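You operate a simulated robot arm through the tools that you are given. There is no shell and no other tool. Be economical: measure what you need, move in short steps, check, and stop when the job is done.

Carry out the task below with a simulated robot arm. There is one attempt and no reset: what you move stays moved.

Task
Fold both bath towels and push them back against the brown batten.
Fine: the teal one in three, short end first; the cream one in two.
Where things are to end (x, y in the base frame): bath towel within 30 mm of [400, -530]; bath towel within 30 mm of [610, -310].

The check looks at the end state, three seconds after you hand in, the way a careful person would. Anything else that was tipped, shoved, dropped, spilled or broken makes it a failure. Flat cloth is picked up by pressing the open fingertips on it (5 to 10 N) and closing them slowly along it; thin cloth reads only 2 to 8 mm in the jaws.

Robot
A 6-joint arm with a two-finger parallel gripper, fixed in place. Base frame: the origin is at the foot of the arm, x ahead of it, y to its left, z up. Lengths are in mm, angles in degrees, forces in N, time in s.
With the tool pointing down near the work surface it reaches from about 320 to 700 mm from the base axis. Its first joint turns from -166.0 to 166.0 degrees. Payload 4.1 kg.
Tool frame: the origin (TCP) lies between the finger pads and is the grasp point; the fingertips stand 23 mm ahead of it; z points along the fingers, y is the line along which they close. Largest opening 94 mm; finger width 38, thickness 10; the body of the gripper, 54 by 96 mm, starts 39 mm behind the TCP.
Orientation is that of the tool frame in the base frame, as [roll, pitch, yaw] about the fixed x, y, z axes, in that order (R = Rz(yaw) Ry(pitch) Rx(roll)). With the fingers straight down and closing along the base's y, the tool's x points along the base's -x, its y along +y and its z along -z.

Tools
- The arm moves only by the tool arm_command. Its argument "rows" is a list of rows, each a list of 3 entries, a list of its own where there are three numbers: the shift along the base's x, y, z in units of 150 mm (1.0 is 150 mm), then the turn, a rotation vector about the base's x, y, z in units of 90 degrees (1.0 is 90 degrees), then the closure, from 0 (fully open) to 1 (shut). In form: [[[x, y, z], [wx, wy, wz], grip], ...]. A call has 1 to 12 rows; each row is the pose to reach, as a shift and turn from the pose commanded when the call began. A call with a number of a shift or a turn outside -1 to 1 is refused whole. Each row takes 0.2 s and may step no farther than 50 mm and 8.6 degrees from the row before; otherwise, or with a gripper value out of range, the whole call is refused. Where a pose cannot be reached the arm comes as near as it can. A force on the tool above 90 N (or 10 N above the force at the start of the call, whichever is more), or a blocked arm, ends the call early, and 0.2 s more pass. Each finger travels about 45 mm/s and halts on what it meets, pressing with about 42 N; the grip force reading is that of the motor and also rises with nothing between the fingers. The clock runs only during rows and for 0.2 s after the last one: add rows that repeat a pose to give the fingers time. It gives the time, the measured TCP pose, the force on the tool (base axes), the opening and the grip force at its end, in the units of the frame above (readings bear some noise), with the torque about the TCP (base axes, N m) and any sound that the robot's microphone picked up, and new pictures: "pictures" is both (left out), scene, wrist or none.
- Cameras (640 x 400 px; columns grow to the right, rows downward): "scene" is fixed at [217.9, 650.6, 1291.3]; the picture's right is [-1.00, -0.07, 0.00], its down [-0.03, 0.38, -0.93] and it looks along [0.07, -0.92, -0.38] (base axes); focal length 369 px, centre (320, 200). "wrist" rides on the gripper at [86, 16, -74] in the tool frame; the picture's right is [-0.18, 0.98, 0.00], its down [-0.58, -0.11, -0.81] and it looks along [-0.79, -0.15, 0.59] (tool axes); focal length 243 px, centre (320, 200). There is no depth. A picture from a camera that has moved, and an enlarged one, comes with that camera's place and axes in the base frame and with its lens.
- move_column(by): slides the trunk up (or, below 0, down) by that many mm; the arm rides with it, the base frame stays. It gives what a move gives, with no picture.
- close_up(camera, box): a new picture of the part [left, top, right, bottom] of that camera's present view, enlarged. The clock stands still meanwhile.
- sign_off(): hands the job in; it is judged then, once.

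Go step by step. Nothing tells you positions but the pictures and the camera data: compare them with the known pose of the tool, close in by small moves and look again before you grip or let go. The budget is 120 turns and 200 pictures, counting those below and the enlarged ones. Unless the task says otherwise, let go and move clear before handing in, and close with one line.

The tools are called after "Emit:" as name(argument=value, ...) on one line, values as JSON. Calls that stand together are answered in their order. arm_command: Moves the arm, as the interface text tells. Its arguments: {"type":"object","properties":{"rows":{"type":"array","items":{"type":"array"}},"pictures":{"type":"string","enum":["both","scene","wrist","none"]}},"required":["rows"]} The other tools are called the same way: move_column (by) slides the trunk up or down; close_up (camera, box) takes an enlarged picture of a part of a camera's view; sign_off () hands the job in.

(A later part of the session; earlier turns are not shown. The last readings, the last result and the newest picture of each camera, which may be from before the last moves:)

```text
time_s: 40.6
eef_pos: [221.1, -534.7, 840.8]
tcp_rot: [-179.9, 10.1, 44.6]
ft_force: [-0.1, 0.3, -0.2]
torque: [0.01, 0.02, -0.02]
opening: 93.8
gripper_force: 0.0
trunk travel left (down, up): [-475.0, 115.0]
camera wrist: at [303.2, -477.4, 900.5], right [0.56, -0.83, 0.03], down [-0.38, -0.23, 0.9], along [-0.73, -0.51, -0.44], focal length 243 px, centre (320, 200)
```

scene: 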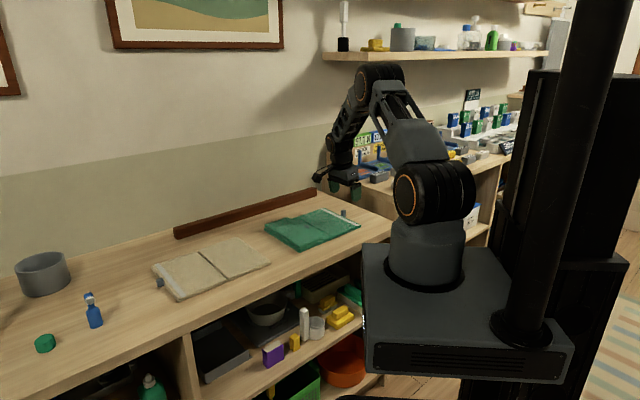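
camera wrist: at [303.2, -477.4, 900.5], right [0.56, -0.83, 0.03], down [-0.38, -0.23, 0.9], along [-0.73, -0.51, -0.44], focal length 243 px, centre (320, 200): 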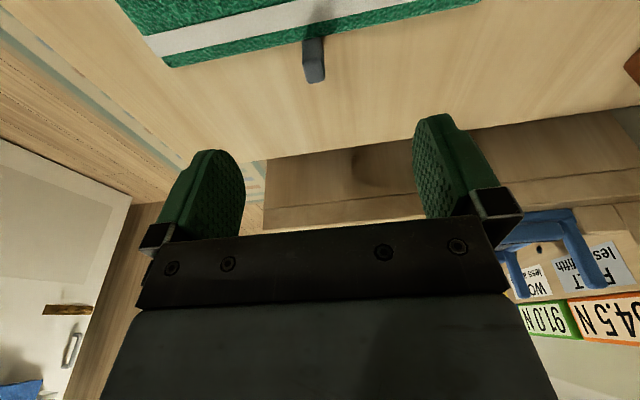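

The towel has moved about 62 mm, and the tab is at about (229,-528). I'll lean 30° outward and go down around the tab.

Emit:
arm_command(rows=[[[0, 0, 0], [0.062, -0.063, 0], 0], [[0, 0, 0], [0.124, -0.127, 0], 0], [[0, 0, 0], [0.187, -0.19, 0], 0], [[0, 0, 0], [0.249, -0.254, 0], 0], [[0, -0.005, 0], [0.311, -0.317, 0], 0], [[0, -0.005, -0.1], [0.311, -0.317, 0], 0], [[0, -0.005, -0.2], [0.311, -0.317, 0], 0], [[0, -0.005, -0.3], [0.311, -0.317, 0], 0], [[0, -0.005, -0.4], [0.311, -0.317, 0], 0], [[0, -0.005, -0.4], [0.311, -0.317, 0], 0]])

Emit:
close_up(camera="scene", box=[270, 150, 406, 250])

```text
time_s: 42.8
eef_pos: [220.1, -535.3, 783.5]
tcp_rot: [179.8, -30.0, 44.6]
ft_force: [-0.6, -0.2, -0.7]
torque: [-0.02, 0.03, -0.03]
opening: 93.9
gripper_force: 0.1
trunk travel left (down, up): [-475.0, 115.0]
camera wrist: at [259.2, -519.8, 890.9], right [0.58, -0.81, -0.09], down [-0.72, -0.56, 0.41], along [-0.38, -0.17, -0.91], focal length 243 px, centre (320, 200)
```

scene: 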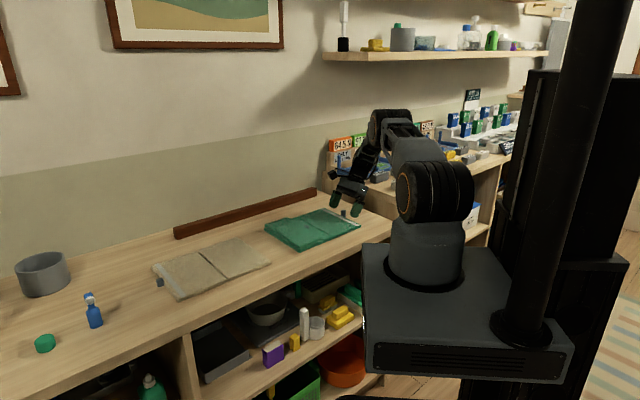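
wrist: 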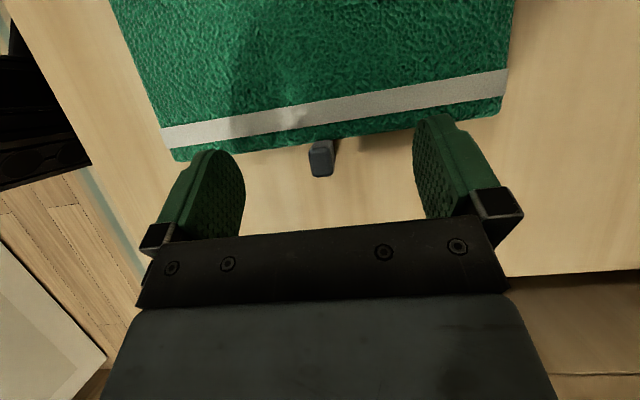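

```text
4.00 times, centred on (338, 200) of scene
camera zoom: at [217.9, 650.6, 1291.3], right [-1.0, -0.07, 0.0], down [-0.03, 0.38, -0.93], along [0.07, -0.92, -0.38], focal length 1478 px, centre (248, 200)
```

zoom: 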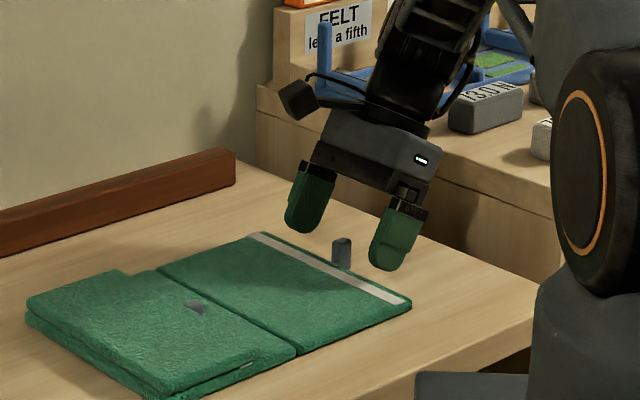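

The alignment looks good. I'll lower a few mm more and close on the tab.

Emit:
arm_command(rows=[[[0, 0, -0.035], [0, 0, 0], 0.1], [[0, 0, -0.035], [0, 0, 0], 0.2], [[0, 0, -0.035], [0, 0, 0], 0.35], [[0, 0, -0.035], [0, 0, 0], 0.5], [[0, 0, -0.035], [0, 0, 0], 0.65], [[0, 0, -0.035], [0, 0, 0], 0.8], [[0, 0, -0.035], [0, 0, 0], 0.9], [[0, 0, -0.035], [0, 0, 0], 1.0], [[0, 0, -0.035], [0, 0, 0], 1.0], [[0, 0, -0.035], [0, 0, 0], 1.0]], pictures="wrist")

```text
time_s: 45.0
eef_pos: [220.9, -533.2, 777.2]
tcp_rot: [179.8, -29.9, 44.6]
ft_force: [0.5, -0.3, -0.1]
torque: [0.07, 0.05, -0.04]
opening: 11.3
gripper_force: 41.8
trunk travel left (down, up): [-475.0, 115.0]
camera wrist: at [259.4, -518.7, 886.0], right [0.58, -0.81, -0.09], down [-0.72, -0.56, 0.41], along [-0.38, -0.17, -0.91], focal length 243 px, centre (320, 200)
```

wrist: 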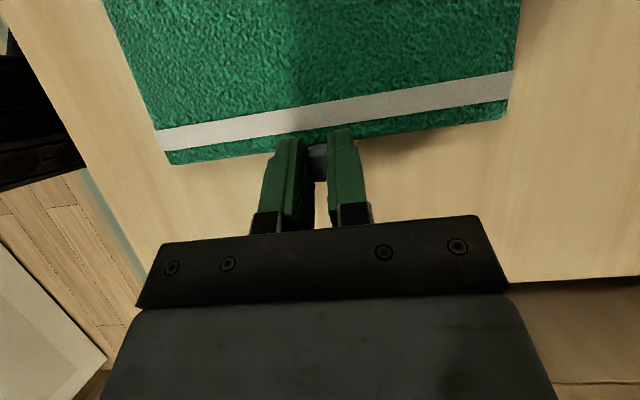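

The tab is gripped at 11.3 mm. I'll swing the far panel the first 40° about the second crease.

Emit:
arm_command(rows=[[[0.0195, 0.019, 0.128], [-0.062, 0.063, 0], 1], [[0.052, 0.051, 0.25], [-0.124, 0.127, 0], 1], [[0.096, 0.094, 0.365], [-0.187, 0.19, 0], 1], [[0.151, 0.148, 0.471], [-0.249, 0.254, 0], 1], [[0.216, 0.212, 0.565], [-0.311, 0.317, 0], 1], [[0.216, 0.212, 0.565], [-0.311, 0.317, 0], 1]], pictures="none")

Emit:
close_up(camera="scene", box=[250, 150, 410, 250])

```text
time_s: 46.4
eef_pos: [254.3, -502.3, 861.5]
tcp_rot: [179.8, 10.1, 44.7]
ft_force: [-0.8, -1.1, 8.7]
torque: [0.64, -0.51, 0.05]
opening: 11.4
gripper_force: 42.0
trunk travel left (down, up): [-475.0, 115.0]
```

```text
4.00 times, centred on (330, 200) of scene
camera zoom: at [217.9, 650.6, 1291.3], right [-1.0, -0.07, 0.0], down [-0.03, 0.38, -0.93], along [0.07, -0.92, -0.38], focal length 1478 px, centre (280, 200)
```

zoom: 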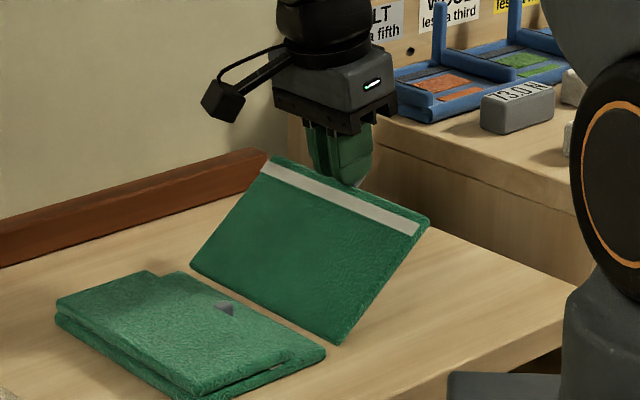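

The panel's lower edge looks separated from the stack, so I'll look closer before going on.

Emit:
close_up(camera="scene", box=[260, 205, 340, 255])

Emit:
close_up(camera="wrist", box=[0, 0, 640, 400])

```text
8.00 times, centred on (300, 230) of scene
camera zoom: at [217.9, 650.6, 1291.3], right [-1.0, -0.07, 0.0], down [-0.03, 0.38, -0.93], along [0.07, -0.92, -0.38], focal length 2956 px, centre (480, -40)
```

zoom: 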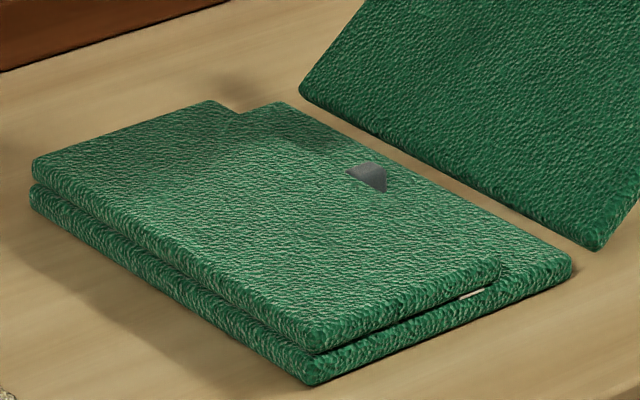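

```text
1.00 times, centred on (320, 200) of wrist (not enlarged: the box is as wide or as high as the picture)
camera zoom: at [335.5, -444.6, 920.0], right [0.56, -0.83, 0.03], down [-0.38, -0.22, 0.9], along [-0.73, -0.52, -0.44], focal length 243 px, centre (320, 200)
```

zoom: 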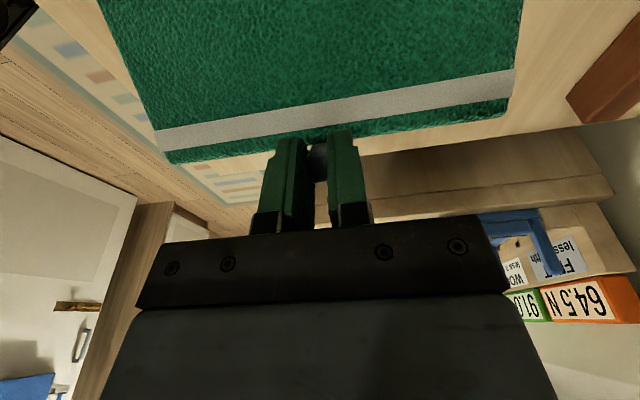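

The second hinge sits higher, above the two-layer stack at about z≈774, which explains the offset. I'll correct the arc centre and continue to about 88°.

Emit:
arm_command(rows=[[[0.064, 0.063, 0.094], [-0.062, 0.063, 0], 1], [[0.136, 0.133, 0.173], [-0.124, 0.127, 0], 1], [[0.215, 0.21, 0.236], [-0.187, 0.19, 0], 1], [[0.299, 0.294, 0.284], [-0.249, 0.254, 0], 1], [[0.387, 0.38, 0.315], [-0.311, 0.317, 0], 1], [[0.478, 0.469, 0.328], [-0.373, 0.381, 0], 1], [[0.478, 0.469, 0.328], [-0.373, 0.381, 0], 1]], pictures="none")

Emit:
close_up(camera="scene", box=[230, 150, 390, 250])

```text
time_s: 48.0
eef_pos: [322.9, -433.6, 909.7]
tcp_rot: [-179.8, 58.2, 44.7]
ft_force: [-1.2, 0.0, -1.2]
torque: [-0.09, -0.02, -0.01]
opening: 11.1
gripper_force: 42.4
trunk travel left (down, up): [-475.0, 115.0]
```

```text
4.00 times, centred on (310, 200) of scene
camera zoom: at [217.9, 650.6, 1291.3], right [-1.0, -0.07, 0.0], down [-0.03, 0.38, -0.93], along [0.07, -0.92, -0.38], focal length 1478 px, centre (360, 200)
```

zoom: 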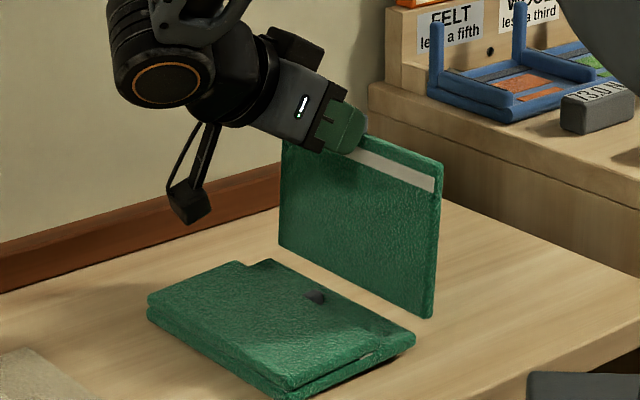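

The panel is vertical. I'll go on to about 112°.

Emit:
arm_command(rows=[[[0.091, 0.089, -0.004], [-0.062, 0.063, 0], 1], [[0.18, 0.177, -0.027], [-0.124, 0.127, 0], 1], [[0.267, 0.262, -0.066], [-0.187, 0.19, 0], 1], [[0.267, 0.262, -0.066], [-0.187, 0.19, 0], 1]], pictures="none")

Emit:
close_up(camera="scene", box=[230, 150, 390, 250])

```text
time_s: 49.0
eef_pos: [366.4, -393.9, 902.5]
tcp_rot: [-179.2, 82.2, 45.2]
ft_force: [-0.8, 0.1, -2.2]
torque: [-0.05, -0.11, -0.02]
opening: 11.2
gripper_force: 41.5
trunk travel left (down, up): [-475.0, 115.0]
```

```text
4.00 times, centred on (310, 200) of scene
camera zoom: at [217.9, 650.6, 1291.3], right [-1.0, -0.07, 0.0], down [-0.03, 0.38, -0.93], along [0.07, -0.92, -0.38], focal length 1478 px, centre (360, 200)
```

zoom: 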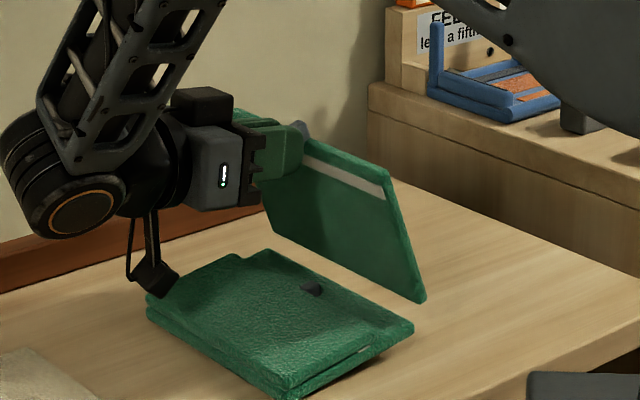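

It is well past vertical. I'll open, then lift up and back at once so it can fall freely onto the stack.

Emit:
arm_command(rows=[[[0, 0, 0], [0, 0, 0], 0.7], [[0, 0, 0], [0, 0, 0], 0.5], [[0, 0, 0], [0, 0, 0], 0.4], [[0.02, 0.02, 0.3], [0, 0, 0], 0.4], [[0.04, 0.04, 0.6], [0, 0, 0], 0.4], [[0.06, 0.06, 0.8], [0, 0, 0], 0.4], [[0.06, 0.06, 0.8], [0.06, -0.061, 0], 0.4], [[0.06, 0.06, 0.8], [0.12, -0.122, 0], 0.4], [[0.06, 0.06, 0.8], [0.18, -0.184, 0], 0.4], [[0.06, 0.06, 0.8], [0.24, -0.245, 0], 0.4], [[0.06, 0.06, 0.8], [0.3, -0.306, 0], 0.4], [[0.06, 0.06, 0.8], [0.36, -0.367, 0], 0.4]], pictures="scene")

Emit:
close_up(camera="scene", box=[230, 150, 390, 250])

```text
time_s: 51.6
eef_pos: [374.7, -385.0, 1020.2]
tcp_rot: [180.0, 35.7, 44.7]
ft_force: [-0.3, 0.4, -0.3]
torque: [-0.06, -0.01, 0.01]
opening: 56.3
gripper_force: 0.0
trunk travel left (down, up): [-475.0, 115.0]
```

scene: 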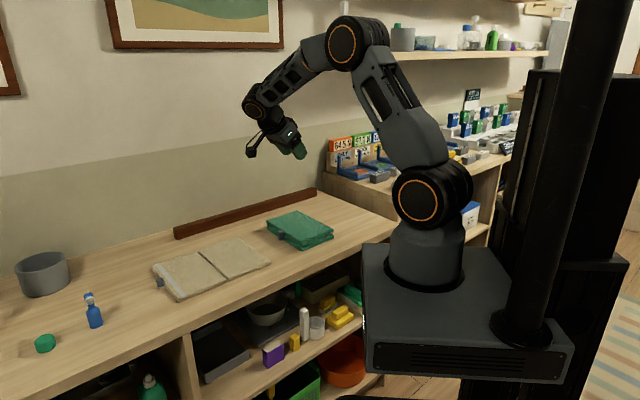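

```text
4.00 times, centred on (310, 200) of scene
camera zoom: at [217.9, 650.6, 1291.3], right [-1.0, -0.07, 0.0], down [-0.03, 0.38, -0.93], along [0.07, -0.92, -0.38], focal length 1478 px, centre (360, 200)
```

zoom: 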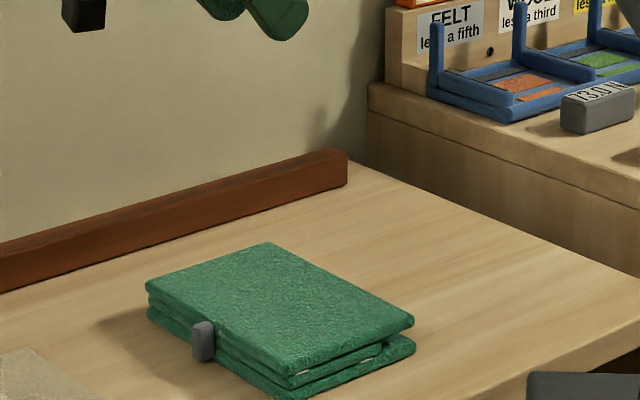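

The teal is neatly folded in three. It now sits about 80 mm too far along +d, so I'll push it back along -d with the open fingers straddling its tab, then push it back to the batten. First I'll set the tool upright beside it.

Emit:
arm_command(rows=[[[0.09, 0.087, -0.1], [0.055, -0.056, 0], 0.3], [[0.18, 0.174, -0.25], [0.111, -0.113, 0], 0.1], [[0.27, 0.261, -0.4], [0.167, -0.17, 0], 0], [[0.36, 0.348, -0.55], [0.222, -0.226, 0], 0], [[0.45, 0.435, -0.7], [0.278, -0.283, 0], 0], [[0.533, 0.523, -0.85], [0.278, -0.283, 0], 0], [[0.533, 0.523, -1.0], [0.278, -0.283, 0], 0], [[0.533, 0.523, -1.0], [0.278, -0.283, 0], 0]])

Emit:
close_up(camera="scene", box=[230, 170, 358, 250])

```text
time_s: 53.4
eef_pos: [455.6, -305.0, 871.5]
tcp_rot: [-180.0, 0.1, 44.6]
ft_force: [-0.2, 0.0, -0.1]
torque: [-0.01, 0.02, 0.02]
opening: 94.2
gripper_force: 0.1
trunk travel left (down, up): [-475.0, 115.0]
camera wrist: at [528.4, -256.3, 945.6], right [0.56, -0.83, 0.0], down [-0.49, -0.33, 0.81], along [-0.67, -0.45, -0.59], focal length 243 px, centre (320, 200)
```

scene: 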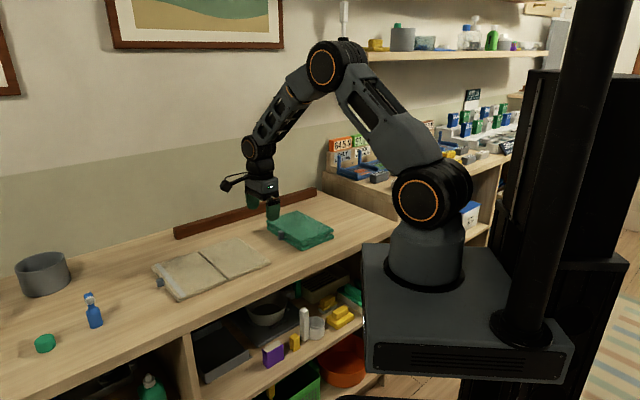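
wrist: 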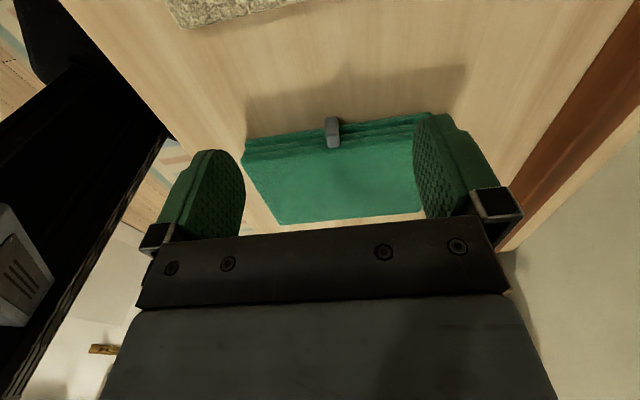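

```text
5.00 times, centred on (294, 210) of scene
camera zoom: at [217.9, 650.6, 1291.3], right [-1.0, -0.07, 0.0], down [-0.03, 0.38, -0.93], along [0.07, -0.92, -0.38], focal length 1847 px, centre (450, 150)
```

zoom: 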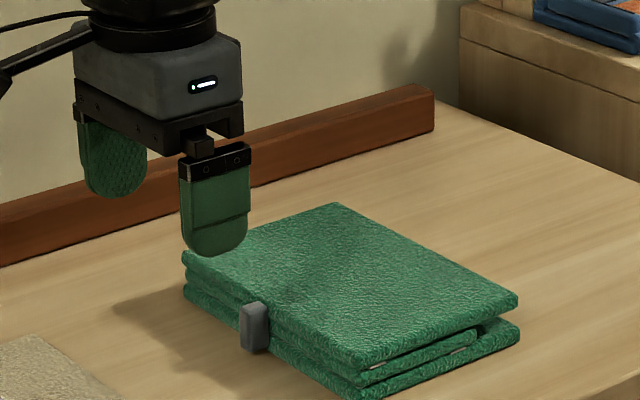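

The teal stack spans d≈57 to -60, with its centre about 80 mm from the target along -d. I'll lower beside it, straddling the tab, and push 80 mm.

Emit:
arm_command(rows=[[[0, 0, -0.25], [0, 0, 0], 0], [[0, 0, -0.5], [0, 0, 0], 0], [[0, 0, -0.6], [0, 0, 0], 0], [[-0.08, -0.078, -0.605], [0, 0, 0], 0], [[-0.14, -0.137, -0.605], [0, 0, 0], 0], [[-0.2, -0.196, -0.605], [0, 0, 0], 0], [[-0.26, -0.255, -0.605], [0, 0, 0], 0], [[-0.32, -0.314, -0.605], [0, 0, 0], 0], [[-0.38, -0.373, -0.605], [0, 0, 0], 0], [[-0.44, -0.432, -0.605], [0, 0, 0], 0], [[-0.5, -0.491, -0.605], [0, 0, 0], 0], [[-0.547, -0.537, -0.605], [0, 0, 0], 0]])

Emit:
close_up(camera="scene", box=[250, 170, 378, 250])

```text
time_s: 56.0
eef_pos: [373.0, -388.6, 777.8]
tcp_rot: [-179.9, 0.0, 44.7]
ft_force: [-0.2, 0.6, 0.2]
torque: [-0.01, -0.04, 0.0]
opening: 94.2
gripper_force: 0.1
trunk travel left (down, up): [-475.0, 115.0]
camera wrist: at [446.5, -338.6, 853.5], right [0.56, -0.83, 0.0], down [-0.49, -0.33, 0.81], along [-0.67, -0.45, -0.59], focal length 243 px, centre (320, 200)
```

scene: 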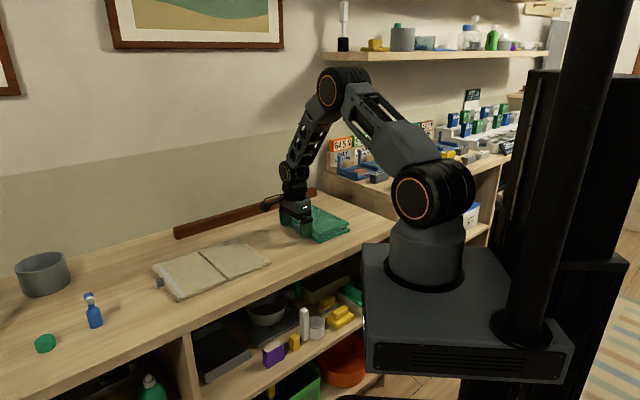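
wrist: 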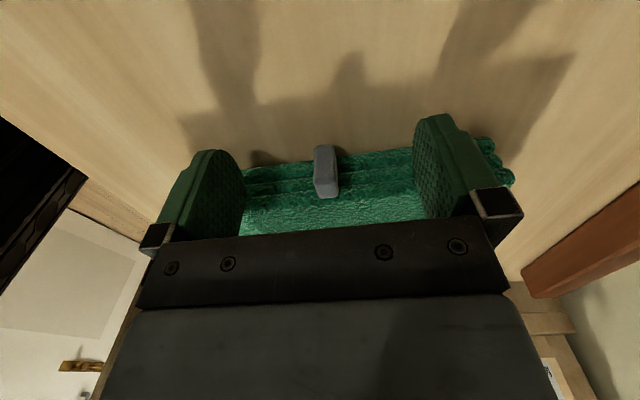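

```text
5.00 times, centred on (314, 210) of scene
camera zoom: at [217.9, 650.6, 1291.3], right [-1.0, -0.07, 0.0], down [-0.03, 0.38, -0.93], along [0.07, -0.92, -0.38], focal length 1847 px, centre (350, 150)
```

zoom: 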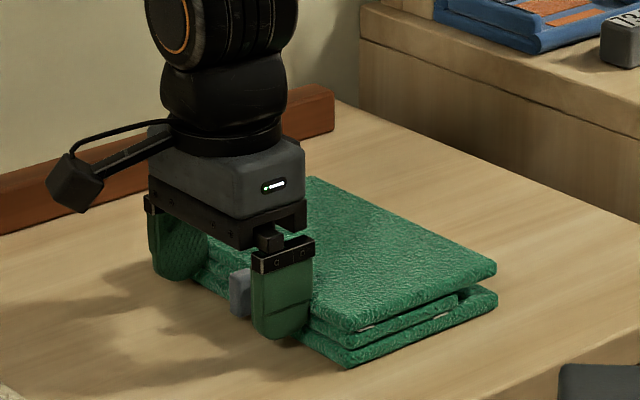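

The teal moved as planned. I'll back off, lift, and turn 90° on the way round to its front edge.

Emit:
arm_command(rows=[[[0.06, 0.06, 0], [0, 0, 0], 0], [[0.06, 0.06, 0.3], [0, 0, 0], 0], [[0.06, 0.06, 0.6], [0, 0, 0], 0], [[0.06, 0.06, 0.85], [0, 0, 0], 0], [[0, 0.06, 0.85], [0, 0, 0.09], 0], [[-0.12, 0.07, 0.85], [0, 0, 0.18], 0], [[-0.24, 0.08, 0.85], [0, 0, 0.27], 0], [[-0.36, 0.1, 0.85], [0, 0, 0.36], 0], [[-0.48, 0.12, 0.85], [0, 0, 0.45], 0], [[-0.6, 0.14, 0.85], [0, 0, 0.54], 0], [[-0.72, 0.16, 0.85], [0, 0, 0.63], 0], [[-0.84, 0.18, 0.85], [0, 0, 0.72], 0]], pictures="none")

Emit:
arm_command(rows=[[[-0.05, 0.01, 0], [0, 0, 0.09], 0], [[-0.1, 0.02, 0], [0, 0, 0.18], 0], [[-0.127, 0.02, 0], [0, 0, 0.27], 0], [[-0.127, 0.02, 0], [0, 0, 0.28], 0]])

```text
time_s: 58.6
eef_pos: [247.8, -360.2, 905.8]
tcp_rot: [180.0, 0.1, 109.6]
ft_force: [0.0, -0.5, 0.2]
torque: [-0.01, 0.06, 0.01]
opening: 93.9
gripper_force: 0.0
trunk travel left (down, up): [-475.0, 115.0]
```

```text
time_s: 59.6
eef_pos: [229.0, -356.7, 906.4]
tcp_rot: [-179.9, 0.0, 134.7]
ft_force: [-0.9, 0.5, 0.2]
torque: [0.0, 0.02, -0.03]
opening: 94.3
gripper_force: 0.0
trunk travel left (down, up): [-475.0, 115.0]
camera wrist: at [178.8, -282.9, 981.0], right [0.83, 0.56, 0.0], down [0.33, -0.49, 0.81], along [0.45, -0.67, -0.59], focal length 243 px, centre (320, 200)
```

scene: 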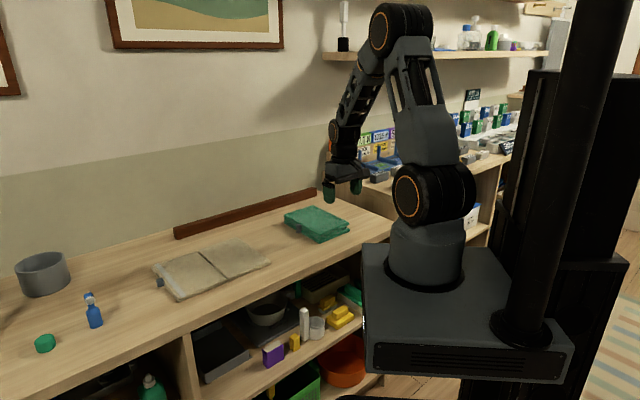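
wrist: 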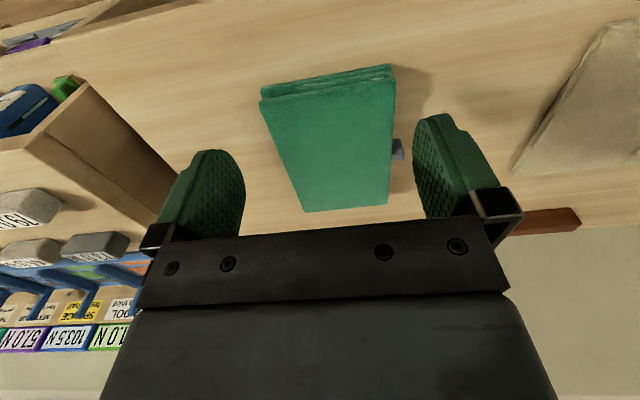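

I'm square to the front edge of the teal stack, about 118 mm from the batten. I'll back off a little, go down, and push most of the way.

Emit:
arm_command(rows=[[[-0.11, 0.11, -0.2], [0, 0, 0], 0], [[-0.11, 0.11, -0.5], [0, 0, 0], 0], [[-0.11, 0.11, -0.75], [0, 0, 0], 0], [[-0.11, 0.11, -0.855], [0, 0, 0], 0], [[-0.03, 0.029, -0.855], [0, 0, 0], 0], [[0.04, -0.042, -0.855], [0, 0, 0], 0], [[0.11, -0.114, -0.855], [0, 0, 0], 0], [[0.18, -0.185, -0.855], [0, 0, 0], 0], [[0.25, -0.257, -0.855], [0, 0, 0], 0], [[0.32, -0.328, -0.855], [0, 0, 0], 0], [[0.39, -0.4, -0.855], [0, 0, 0], 0], [[0.45, -0.461, -0.855], [0, 0, 0], 0]])

Emit:
close_up(camera="scene", box=[250, 160, 378, 240])

```text
time_s: 62.2
eef_pos: [295.0, -425.3, 778.4]
tcp_rot: [-180.0, -0.1, 134.6]
ft_force: [0.2, 0.0, 0.0]
torque: [0.01, 0.01, 0.0]
opening: 94.1
gripper_force: 0.0
trunk travel left (down, up): [-475.0, 115.0]
camera wrist: at [245.6, -352.1, 852.7], right [0.83, 0.56, 0.0], down [0.33, -0.49, 0.81], along [0.45, -0.67, -0.59], focal length 243 px, centre (320, 200)
```

scene: 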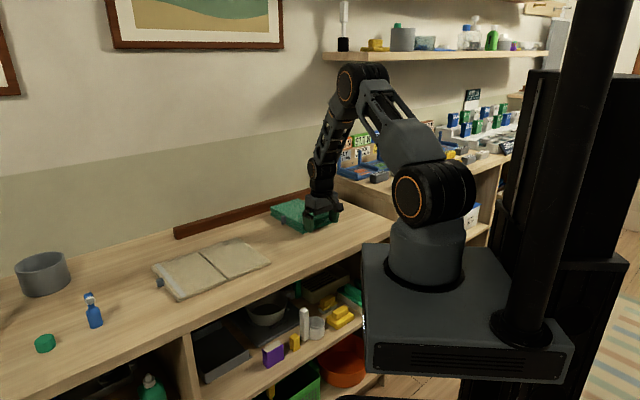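
wrist: 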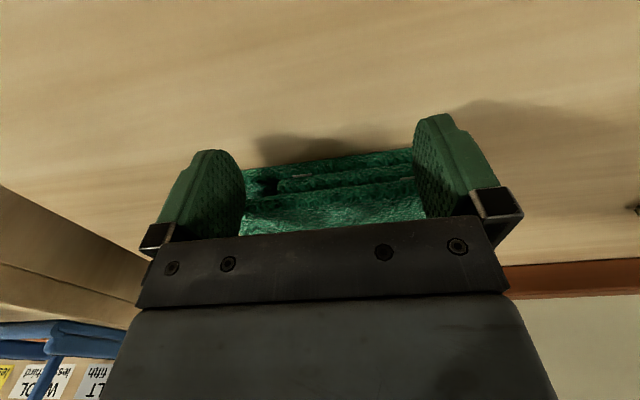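

```text
5.00 times, centred on (314, 200) of scene
camera zoom: at [217.9, 650.6, 1291.3], right [-1.0, -0.07, 0.0], down [-0.03, 0.38, -0.93], along [0.07, -0.92, -0.38], focal length 1847 px, centre (350, 200)
```

zoom: 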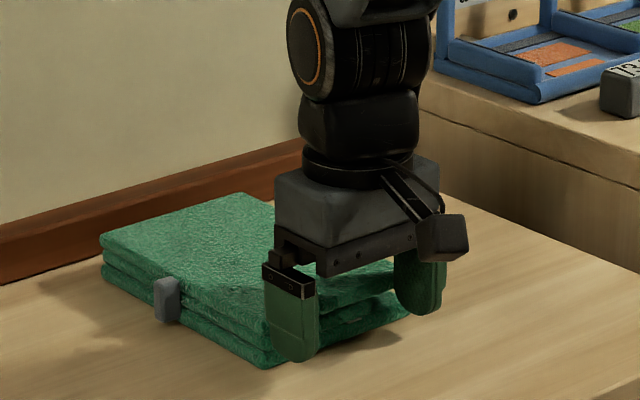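

The back edge is now close to the batten. I'll advance in small steps and watch the force.

Emit:
arm_command(rows=[[[0.021, -0.021, 0], [0, 0, 0], 0], [[0.042, -0.043, 0], [0, 0, 0], 0], [[0.063, -0.064, 0], [0, 0, 0], 0], [[0.084, -0.086, 0], [0, 0, 0], 0]], pictures="none")

Emit:
close_up(camera="scene", box=[250, 170, 346, 230])

```text
time_s: 63.2
eef_pos: [307.4, -438.1, 778.7]
tcp_rot: [-180.0, 0.0, 134.7]
ft_force: [0.2, 0.6, 1.5]
torque: [0.03, 0.0, 0.02]
opening: 94.0
gripper_force: 0.0
trunk travel left (down, up): [-475.0, 115.0]
```

```text
6.67 times, centred on (298, 200) of scene
camera zoom: at [217.9, 650.6, 1291.3], right [-1.0, -0.07, 0.0], down [-0.03, 0.38, -0.93], along [0.07, -0.92, -0.38], focal length 2463 px, centre (467, 200)
```

zoom: 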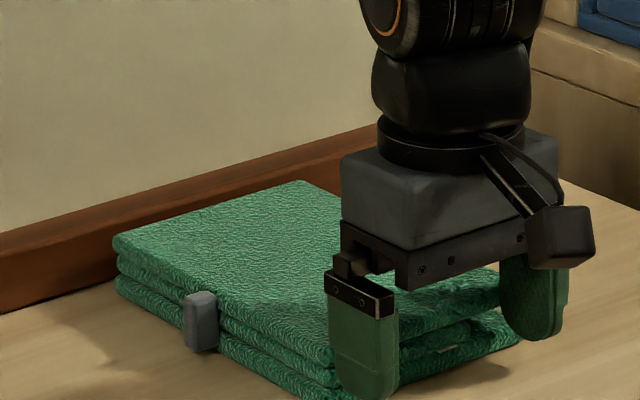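

It hasn't touched yet. I'll continue gently.

Emit:
arm_command(rows=[[[0.014, -0.014, 0], [0, 0, 0], 0], [[0.028, -0.0285, 0], [0, 0, 0], 0], [[0.042, -0.043, 0], [0, 0, 0], 0], [[0.056, -0.057, 0], [0, 0, 0], 0]], pictures="none")

Emit:
close_up(camera="scene", box=[250, 170, 346, 230])

```text
time_s: 64.2
eef_pos: [315.3, -446.4, 779.9]
tcp_rot: [-180.0, 0.1, 134.6]
ft_force: [-1.2, 1.0, 0.0]
torque: [0.0, 0.03, 0.0]
opening: 94.0
gripper_force: 0.0
trunk travel left (down, up): [-475.0, 115.0]
```

```text
6.67 times, centred on (298, 200) of scene
camera zoom: at [217.9, 650.6, 1291.3], right [-1.0, -0.07, 0.0], down [-0.03, 0.38, -0.93], along [0.07, -0.92, -0.38], focal length 2463 px, centre (467, 200)
```

zoom: 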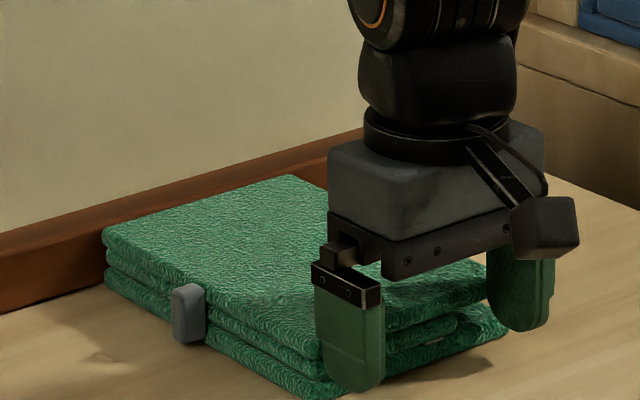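

It's very close now. I'll take a few more small steps until the force rises.

Emit:
arm_command(rows=[[[0.014, -0.014, 0], [0, 0, 0], 0], [[0.028, -0.0285, 0], [0, 0, 0], 0], [[0.042, -0.043, 0], [0, 0, 0], 0]], pictures="none")

Emit:
close_up(camera="scene", box=[250, 170, 346, 230])

```text
time_s: 65.0
eef_pos: [317.0, -449.3, 778.4]
tcp_rot: [179.9, -0.5, 134.6]
ft_force: [-33.5, 31.9, 17.7]
torque: [-0.09, 0.18, 1.1]
opening: 94.1
gripper_force: 0.1
trunk travel left (down, up): [-475.0, 115.0]
```

```text
6.67 times, centred on (298, 200) of scene
camera zoom: at [217.9, 650.6, 1291.3], right [-1.0, -0.07, 0.0], down [-0.03, 0.38, -0.93], along [0.07, -0.92, -0.38], focal length 2463 px, centre (467, 200)
```

zoom: 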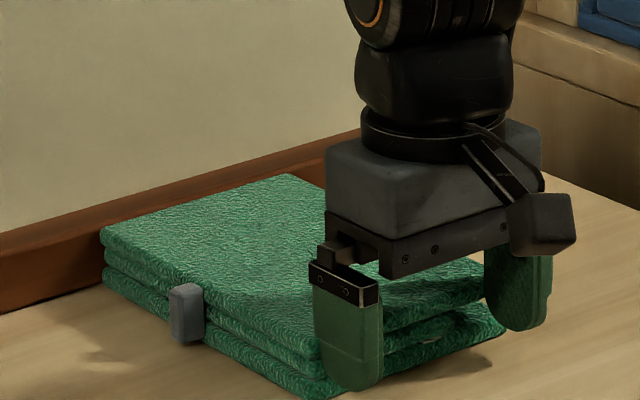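

There is firm contact with the batten, about 46 N at the last step, so the teal is in place. I'll back off, lift, and turn on the way to the cream towel.

Emit:
arm_command(rows=[[[-0.05, 0.05, 0], [0, 0, 0], 0], [[-0.14, 0.143, 0], [0, 0, 0], 0], [[-0.14, 0.143, 0.3], [0, 0, 0], 0], [[-0.14, 0.143, 0.6], [0, 0, 0], 0], [[-0.14, 0.143, 0.9], [0, 0, 0], 0], [[0.06, 0.3, 0.98], [0, 0, 0.09], 0], [[0.25, 0.45, 0.98], [0, 0, 0.18], 0], [[0.4, 0.6, 0.98], [0, 0, 0.27], 0], [[0.55, 0.75, 0.98], [0, 0, 0.36], 0], [[0.7, 0.9, 0.98], [0, 0, 0.45], 0], [[0.85, 0.99, 0.98], [0, 0, 0.54], 0], [[0.99, 0.99, 0.98], [0, 0, 0.63], 0]], pictures="scene")

Emit:
close_up(camera="scene", box=[250, 160, 378, 240])

```text
time_s: 67.6
eef_pos: [472.1, -304.4, 925.9]
tcp_rot: [-179.9, -0.1, -168.6]
ft_force: [-0.6, 0.2, 0.7]
torque: [0.03, 0.03, 0.04]
opening: 93.7
gripper_force: 0.1
trunk travel left (down, up): [-475.0, 115.0]
```

scene: 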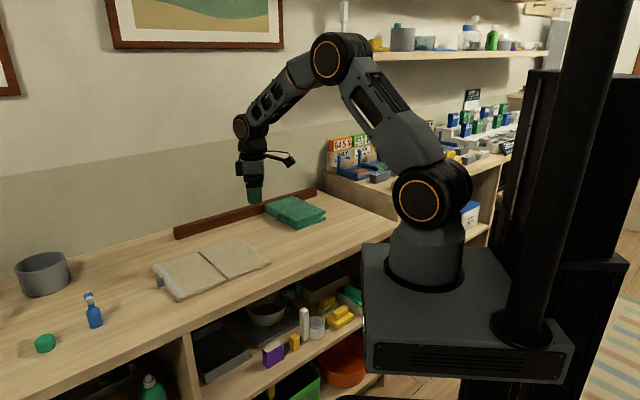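

```text
5.00 times, centred on (314, 200) of scene
camera zoom: at [217.9, 650.6, 1291.3], right [-1.0, -0.07, 0.0], down [-0.03, 0.38, -0.93], along [0.07, -0.92, -0.38], focal length 1847 px, centre (350, 200)
```

zoom: 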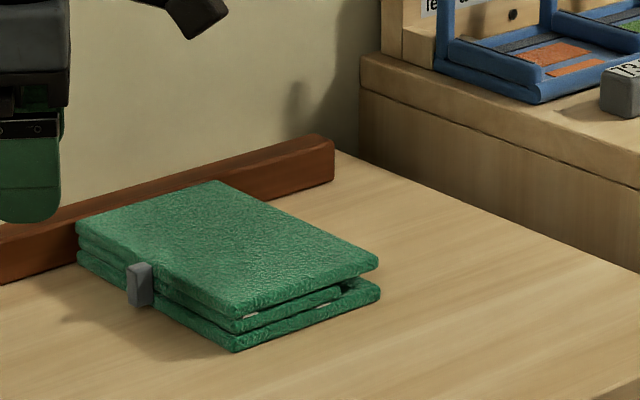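

The teal looks good against the batten. I'll finish the turn and move over the cream towel.

Emit:
arm_command(rows=[[[0.2, 0.22, 0], [0, 0, 0.09], 0], [[0.4, 0.44, 0], [0, 0, 0.18], 0], [[0.6, 0.66, 0], [0, 0, 0.27], 0], [[0.8, 0.85, 0], [0, 0, 0.361], 0], [[0.85, 0.93, 0], [-0.058, 0.06, 0.361], 0], [[0.85, 0.93, 0], [-0.058, 0.06, 0.361], 0]], pictures="wrist")

```text
time_s: 69.0
eef_pos: [600.4, -167.0, 925.9]
tcp_rot: [-177.9, -7.1, -136.3]
ft_force: [0.2, 0.4, 0.1]
torque: [-0.01, 0.04, -0.02]
opening: 94.0
gripper_force: 0.0
trunk travel left (down, up): [-475.0, 115.0]
camera wrist: at [533.1, -205.6, 1010.3], right [-0.55, 0.83, -0.06], down [0.54, 0.41, 0.73], along [0.63, 0.37, -0.68], focal length 243 px, centre (320, 200)
```

wrist: 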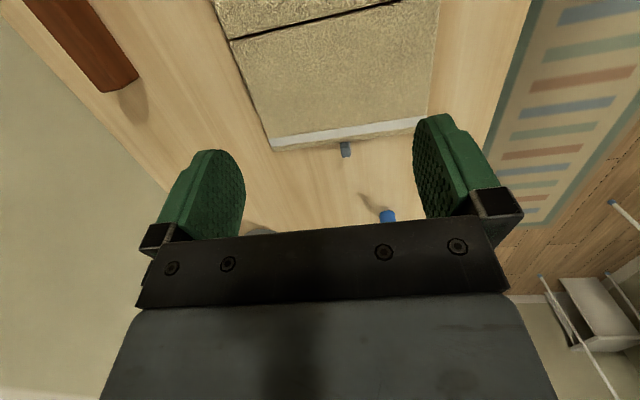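

The cream tab is at about (668,-95), with a blue bottle some 130 mm beyond it. I'll lean 35° and hover over the tab, keeping clear of the bottle.

Emit:
arm_command(rows=[[[0.126, 0.132, 0], [-0.053, 0.054, 0], 0], [[0.252, 0.264, 0], [-0.107, 0.109, 0], 0], [[0.377, 0.395, -0.1], [-0.16, 0.163, 0], 0], [[0.503, 0.527, -0.2], [-0.214, 0.218, 0], 0], [[0.503, 0.527, -0.3], [-0.214, 0.218, 0], 0], [[0.503, 0.527, -0.3], [-0.214, 0.218, 0], 0]])

```text
time_s: 70.4
eef_pos: [644.6, -83.7, 880.2]
tcp_rot: [-177.5, -34.6, -136.5]
ft_force: [0.3, 0.4, 0.2]
torque: [0.01, 0.02, -0.01]
opening: 94.1
gripper_force: 0.1
out of reach, approached as far as the arm can: row 4, 5, 6
trunk travel left (down, up): [-475.0, 115.0]
camera wrist: at [610.4, -89.1, 989.4], right [-0.58, 0.8, -0.14], down [0.73, 0.59, 0.34], along [0.35, 0.09, -0.93], focal length 243 px, centre (320, 200)
```

scene: 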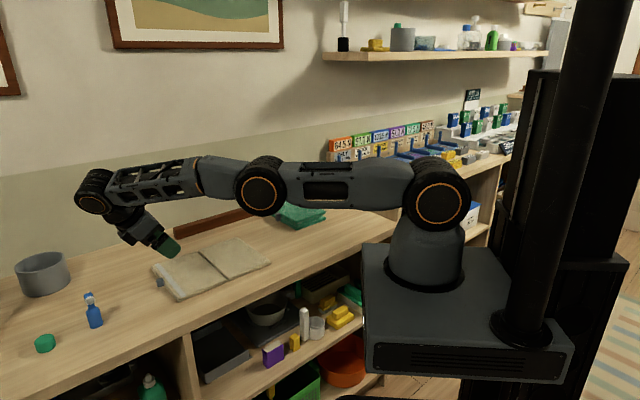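
wrist: 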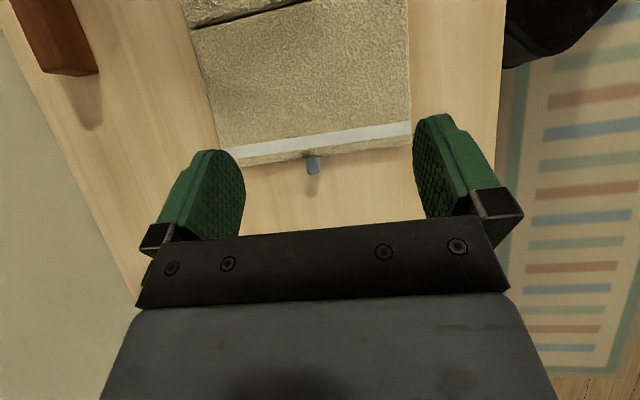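

With that lean the arm is about 30 mm short. I'll reduce the lean to 15° and try again, a bit lower.

Emit:
arm_command(rows=[[[0.0, 0, -0.05], [0.05, -0.053, 0], 0], [[0.05, -0.01, -0.1], [0.103, -0.106, 0], 0], [[0.1, -0.02, -0.15], [0.155, -0.159, 0], 0], [[0.15, -0.03, -0.2], [0.155, -0.159, 0], 0], [[0.203, -0.033, -0.33], [0.155, -0.159, 0], 0], [[0.203, -0.033, -0.33], [0.155, -0.159, 0], 0]])

```text
time_s: 71.8
eef_pos: [675.2, -88.2, 829.9]
tcp_rot: [-177.8, -14.6, -136.3]
ft_force: [-1.3, 0.0, 0.5]
torque: [-0.02, 0.0, -0.03]
opening: 94.0
gripper_force: 0.1
trunk travel left (down, up): [-475.0, 115.0]
camera wrist: at [615.2, -118.9, 924.0], right [-0.56, 0.83, -0.08], down [0.61, 0.47, 0.64], along [0.57, 0.3, -0.77], focal length 243 px, centre (320, 200)
```

scene: 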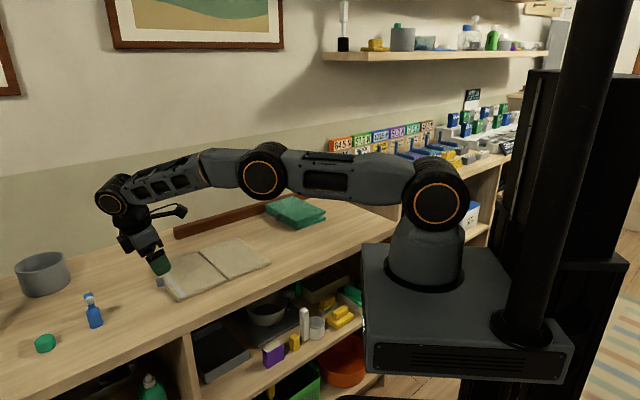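
wrist: 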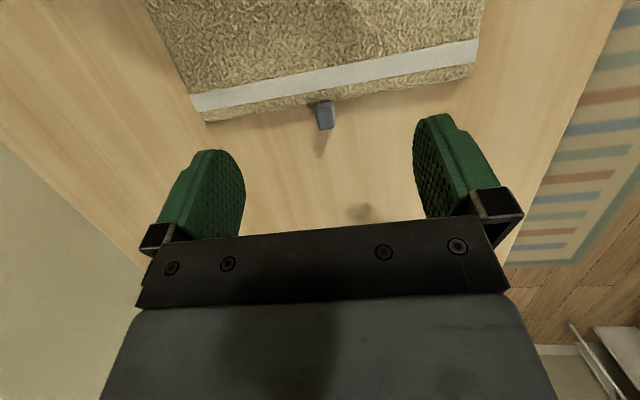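

The pose is reached and the tab is between the fingers. I'll go down around it.

Emit:
arm_command(rows=[[[0.012, 0.012, -0.1], [0, 0, 0], 0], [[0.012, 0.012, -0.2], [0, 0, 0], 0], [[0.012, 0.012, -0.3], [0, 0, 0], 0], [[0.012, 0.012, -0.345], [0, 0, 0], 0], [[0.012, 0.012, -0.345], [0, 0, 0], 0]], pictures="wrist")

Emit:
close_up(camera="scene", box=[80, 220, 240, 320])

```text
time_s: 73.0
eef_pos: [677.0, -86.8, 779.0]
tcp_rot: [-177.8, -14.6, -136.3]
ft_force: [-0.2, 1.0, 0.3]
torque: [-0.01, -0.01, 0.02]
opening: 93.8
gripper_force: 0.1
trunk travel left (down, up): [-475.0, 115.0]
camera wrist: at [616.7, -117.7, 872.0], right [-0.56, 0.83, -0.08], down [0.61, 0.47, 0.64], along [0.57, 0.3, -0.77], focal length 243 px, centre (320, 200)
```

wrist: 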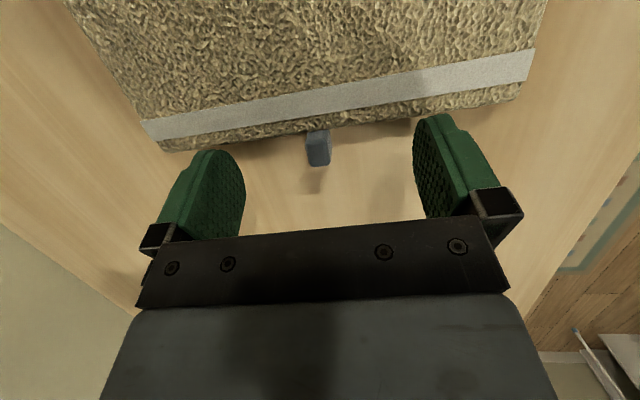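

```text
4.00 times, centred on (160, 270) of scene
camera zoom: at [217.9, 650.6, 1291.3], right [-1.0, -0.07, 0.0], down [-0.03, 0.38, -0.93], along [0.07, -0.92, -0.38], focal length 1478 px, centre (960, -80)
```

zoom: 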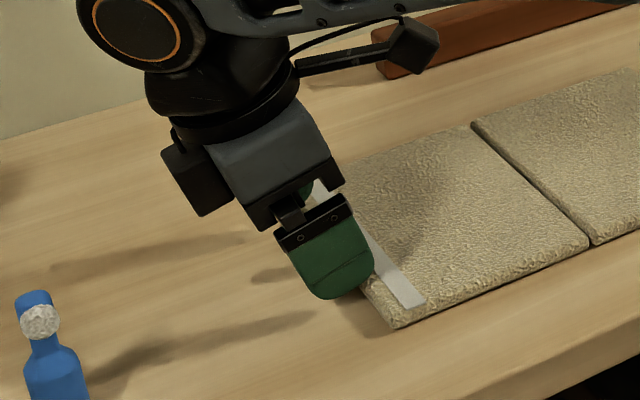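

The alignment matches the earlier grips. I'll close on the tab.

Emit:
arm_command(rows=[[[0, 0, 0], [0, 0, 0], 0.15], [[0, 0, 0], [0, 0, 0], 0.3], [[0, 0, 0], [0, 0, 0], 0.45], [[0, 0, 0], [0, 0, 0], 0.6], [[0, 0, 0], [0, 0, 0], 0.75], [[0, 0, 0], [0, 0, 0], 0.88], [[0, 0, 0], [0, 0, 0], 1.0], [[0, 0, 0], [0, 0, 0], 1.0], [[0, 0, 0], [0, 0, 0], 1.0]], pictures="wrist")

```text
time_s: 75.0
eef_pos: [677.3, -86.5, 778.9]
tcp_rot: [-177.6, -14.6, -136.4]
ft_force: [1.1, -1.5, 0.8]
torque: [0.05, 0.25, 0.47]
opening: 11.1
gripper_force: 41.9
trunk travel left (down, up): [-475.0, 115.0]
camera wrist: at [616.7, -118.1, 872.3], right [-0.56, 0.83, -0.08], down [0.61, 0.47, 0.64], along [0.57, 0.3, -0.77], focal length 243 px, centre (320, 200)
```

wrist: 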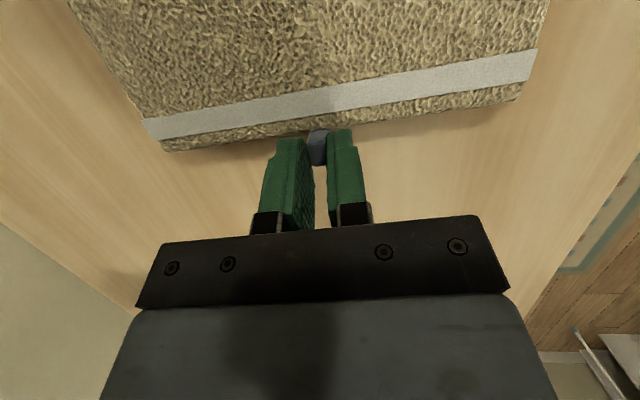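

The tab is gripped at 11.1 mm. I'll fold the cream's striped panel through the first 40°.

Emit:
arm_command(rows=[[[-0.0186, -0.0182, 0.131], [0.062, -0.063, 0], 1], [[-0.05, -0.049, 0.258], [0.124, -0.127, 0], 1], [[-0.0938, -0.092, 0.377], [0.187, -0.19, 0], 1], [[-0.149, -0.146, 0.487], [0.249, -0.254, 0], 1], [[-0.214, -0.21, 0.585], [0.311, -0.317, 0], 1], [[-0.214, -0.21, 0.585], [0.311, -0.317, 0], 1]], pictures="scene")

Emit:
close_up(camera="scene", box=[120, 200, 280, 300])

```text
time_s: 76.4
eef_pos: [731.0, -163.1, 885.9]
tcp_rot: [-178.3, 24.2, -136.4]
ft_force: [0.1, -0.7, -0.7]
torque: [0.0, -0.02, -0.01]
opening: 0.0
gripper_force: 41.7
out of reach, approached as far as the arm can: row 1, 2, 3, 4, 5, 6
trunk travel left (down, up): [-475.0, 115.0]
```

scene: 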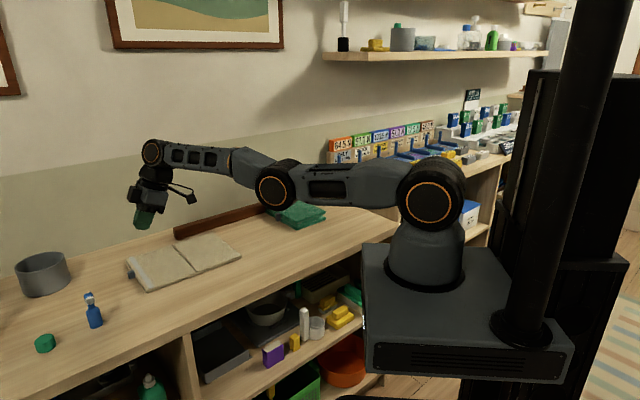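

```text
4.00 times, centred on (200, 250) of scene
camera zoom: at [217.9, 650.6, 1291.3], right [-1.0, -0.07, 0.0], down [-0.03, 0.38, -0.93], along [0.07, -0.92, -0.38], focal length 1478 px, centre (800, 0)
```

zoom: 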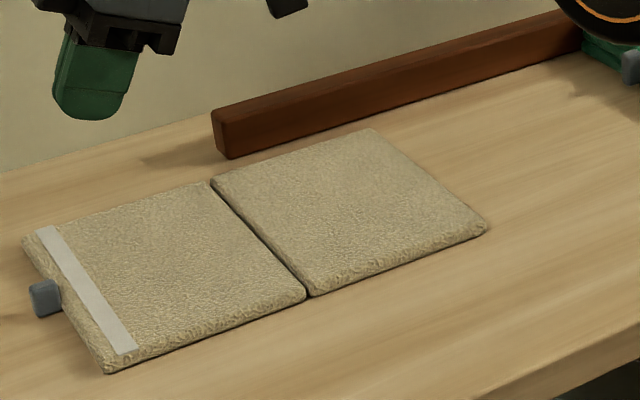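

The arm hit its reach limit and wandered. It dragged the cream towel roughly 90 mm outward before the tab slipped free, but nothing else appears disturbed. I'll bring the tool back upright over the near panel and look, then drag the towel back within reach.

Emit:
arm_command(rows=[[[-0.15, -0.12, 0], [-0.05, 0.05, 0], 0.7], [[-0.3, -0.24, 0], [-0.1, 0.1, 0], 0.5], [[-0.45, -0.36, 0], [-0.15, 0.15, 0], 0.3], [[-0.6, -0.48, -0.05], [-0.188, 0.192, 0], 0], [[-0.66, -0.496, -0.1], [-0.188, 0.192, 0], 0], [[-0.66, -0.496, -0.1], [-0.188, 0.192, 0], 0]])

Emit:
close_up(camera="scene", box=[0, 180, 352, 400])

```text
time_s: 77.8
eef_pos: [668.3, -252.1, 879.0]
tcp_rot: [-178.1, 1.1, -136.3]
ft_force: [0.3, 1.2, 0.6]
torque: [0.01, 0.04, 0.0]
opening: 94.0
gripper_force: 0.2
out of reach, approached as far as the arm can: row 1, 2, 3, 4, 5, 6
trunk travel left (down, up): [-475.0, 115.0]
camera wrist: at [591.0, -298.3, 951.1], right [-0.54, 0.84, -0.03], down [0.47, 0.33, 0.82], along [0.7, 0.43, -0.57], focal length 243 px, centre (320, 200)
```

scene: 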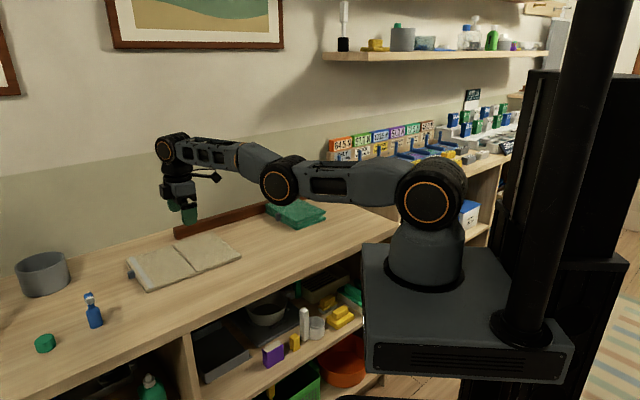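
wrist: 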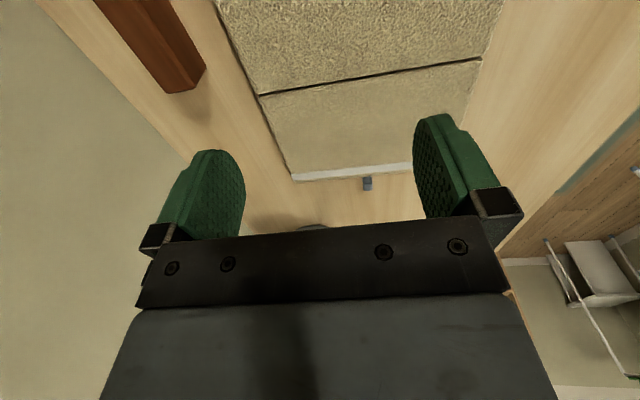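

```text
1.82 times, centred on (176, 290) of scene
camera zoom: at [217.9, 650.6, 1291.3], right [-1.0, -0.07, 0.0], down [-0.03, 0.38, -0.93], along [0.07, -0.92, -0.38], focal length 672 px, centre (582, 36)
```

zoom: 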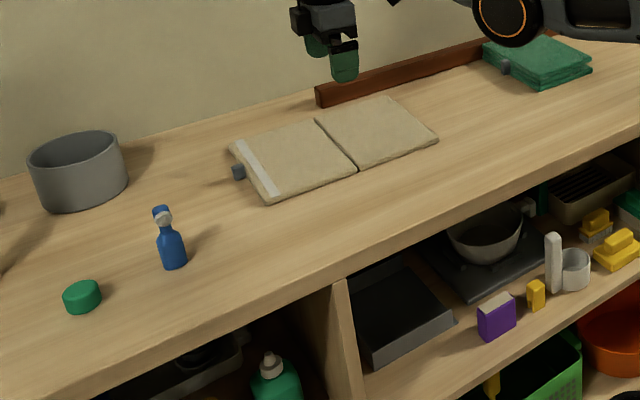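

The elbow has flipped just below straight and is jammed at its limit. I'll stretch slightly outward and down to bring it back elbow-up, then come inward, staying above the bench.

Emit:
arm_command(rows=[[[0.1, -0.035, 0], [0, 0, 0], 0], [[0.1, -0.035, -0.1], [0, 0, 0], 0], [[0.1, -0.035, -0.2], [0, 0, 0], 0], [[0.1, -0.035, -0.3], [0, 0, 0], 0], [[0.1, -0.035, -0.35], [0, 0, 0], 0], [[-0.05, 0.02, -0.35], [0, 0, 0], 0], [[-0.2, 0.07, -0.35], [0, 0, 0], 0], [[-0.35, 0.12, -0.35], [0, 0, 0], 0]], pictures="scene")

```text
time_s: 79.6
eef_pos: [665.6, -252.4, 827.0]
tcp_rot: [-178.0, 1.2, -136.5]
ft_force: [-0.1, 0.4, 0.5]
torque: [-0.01, -0.01, 0.01]
opening: 94.1
gripper_force: 0.0
out of reach, approached as far as the arm can: row 1, 2, 3, 4, 5, 6, 7, 8
trunk travel left (down, up): [-475.0, 115.0]
```

scene: 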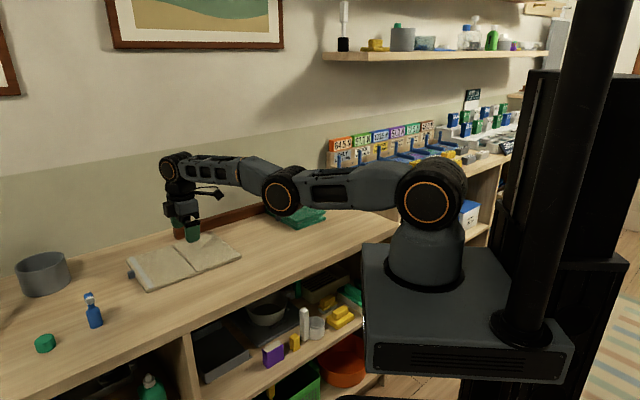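

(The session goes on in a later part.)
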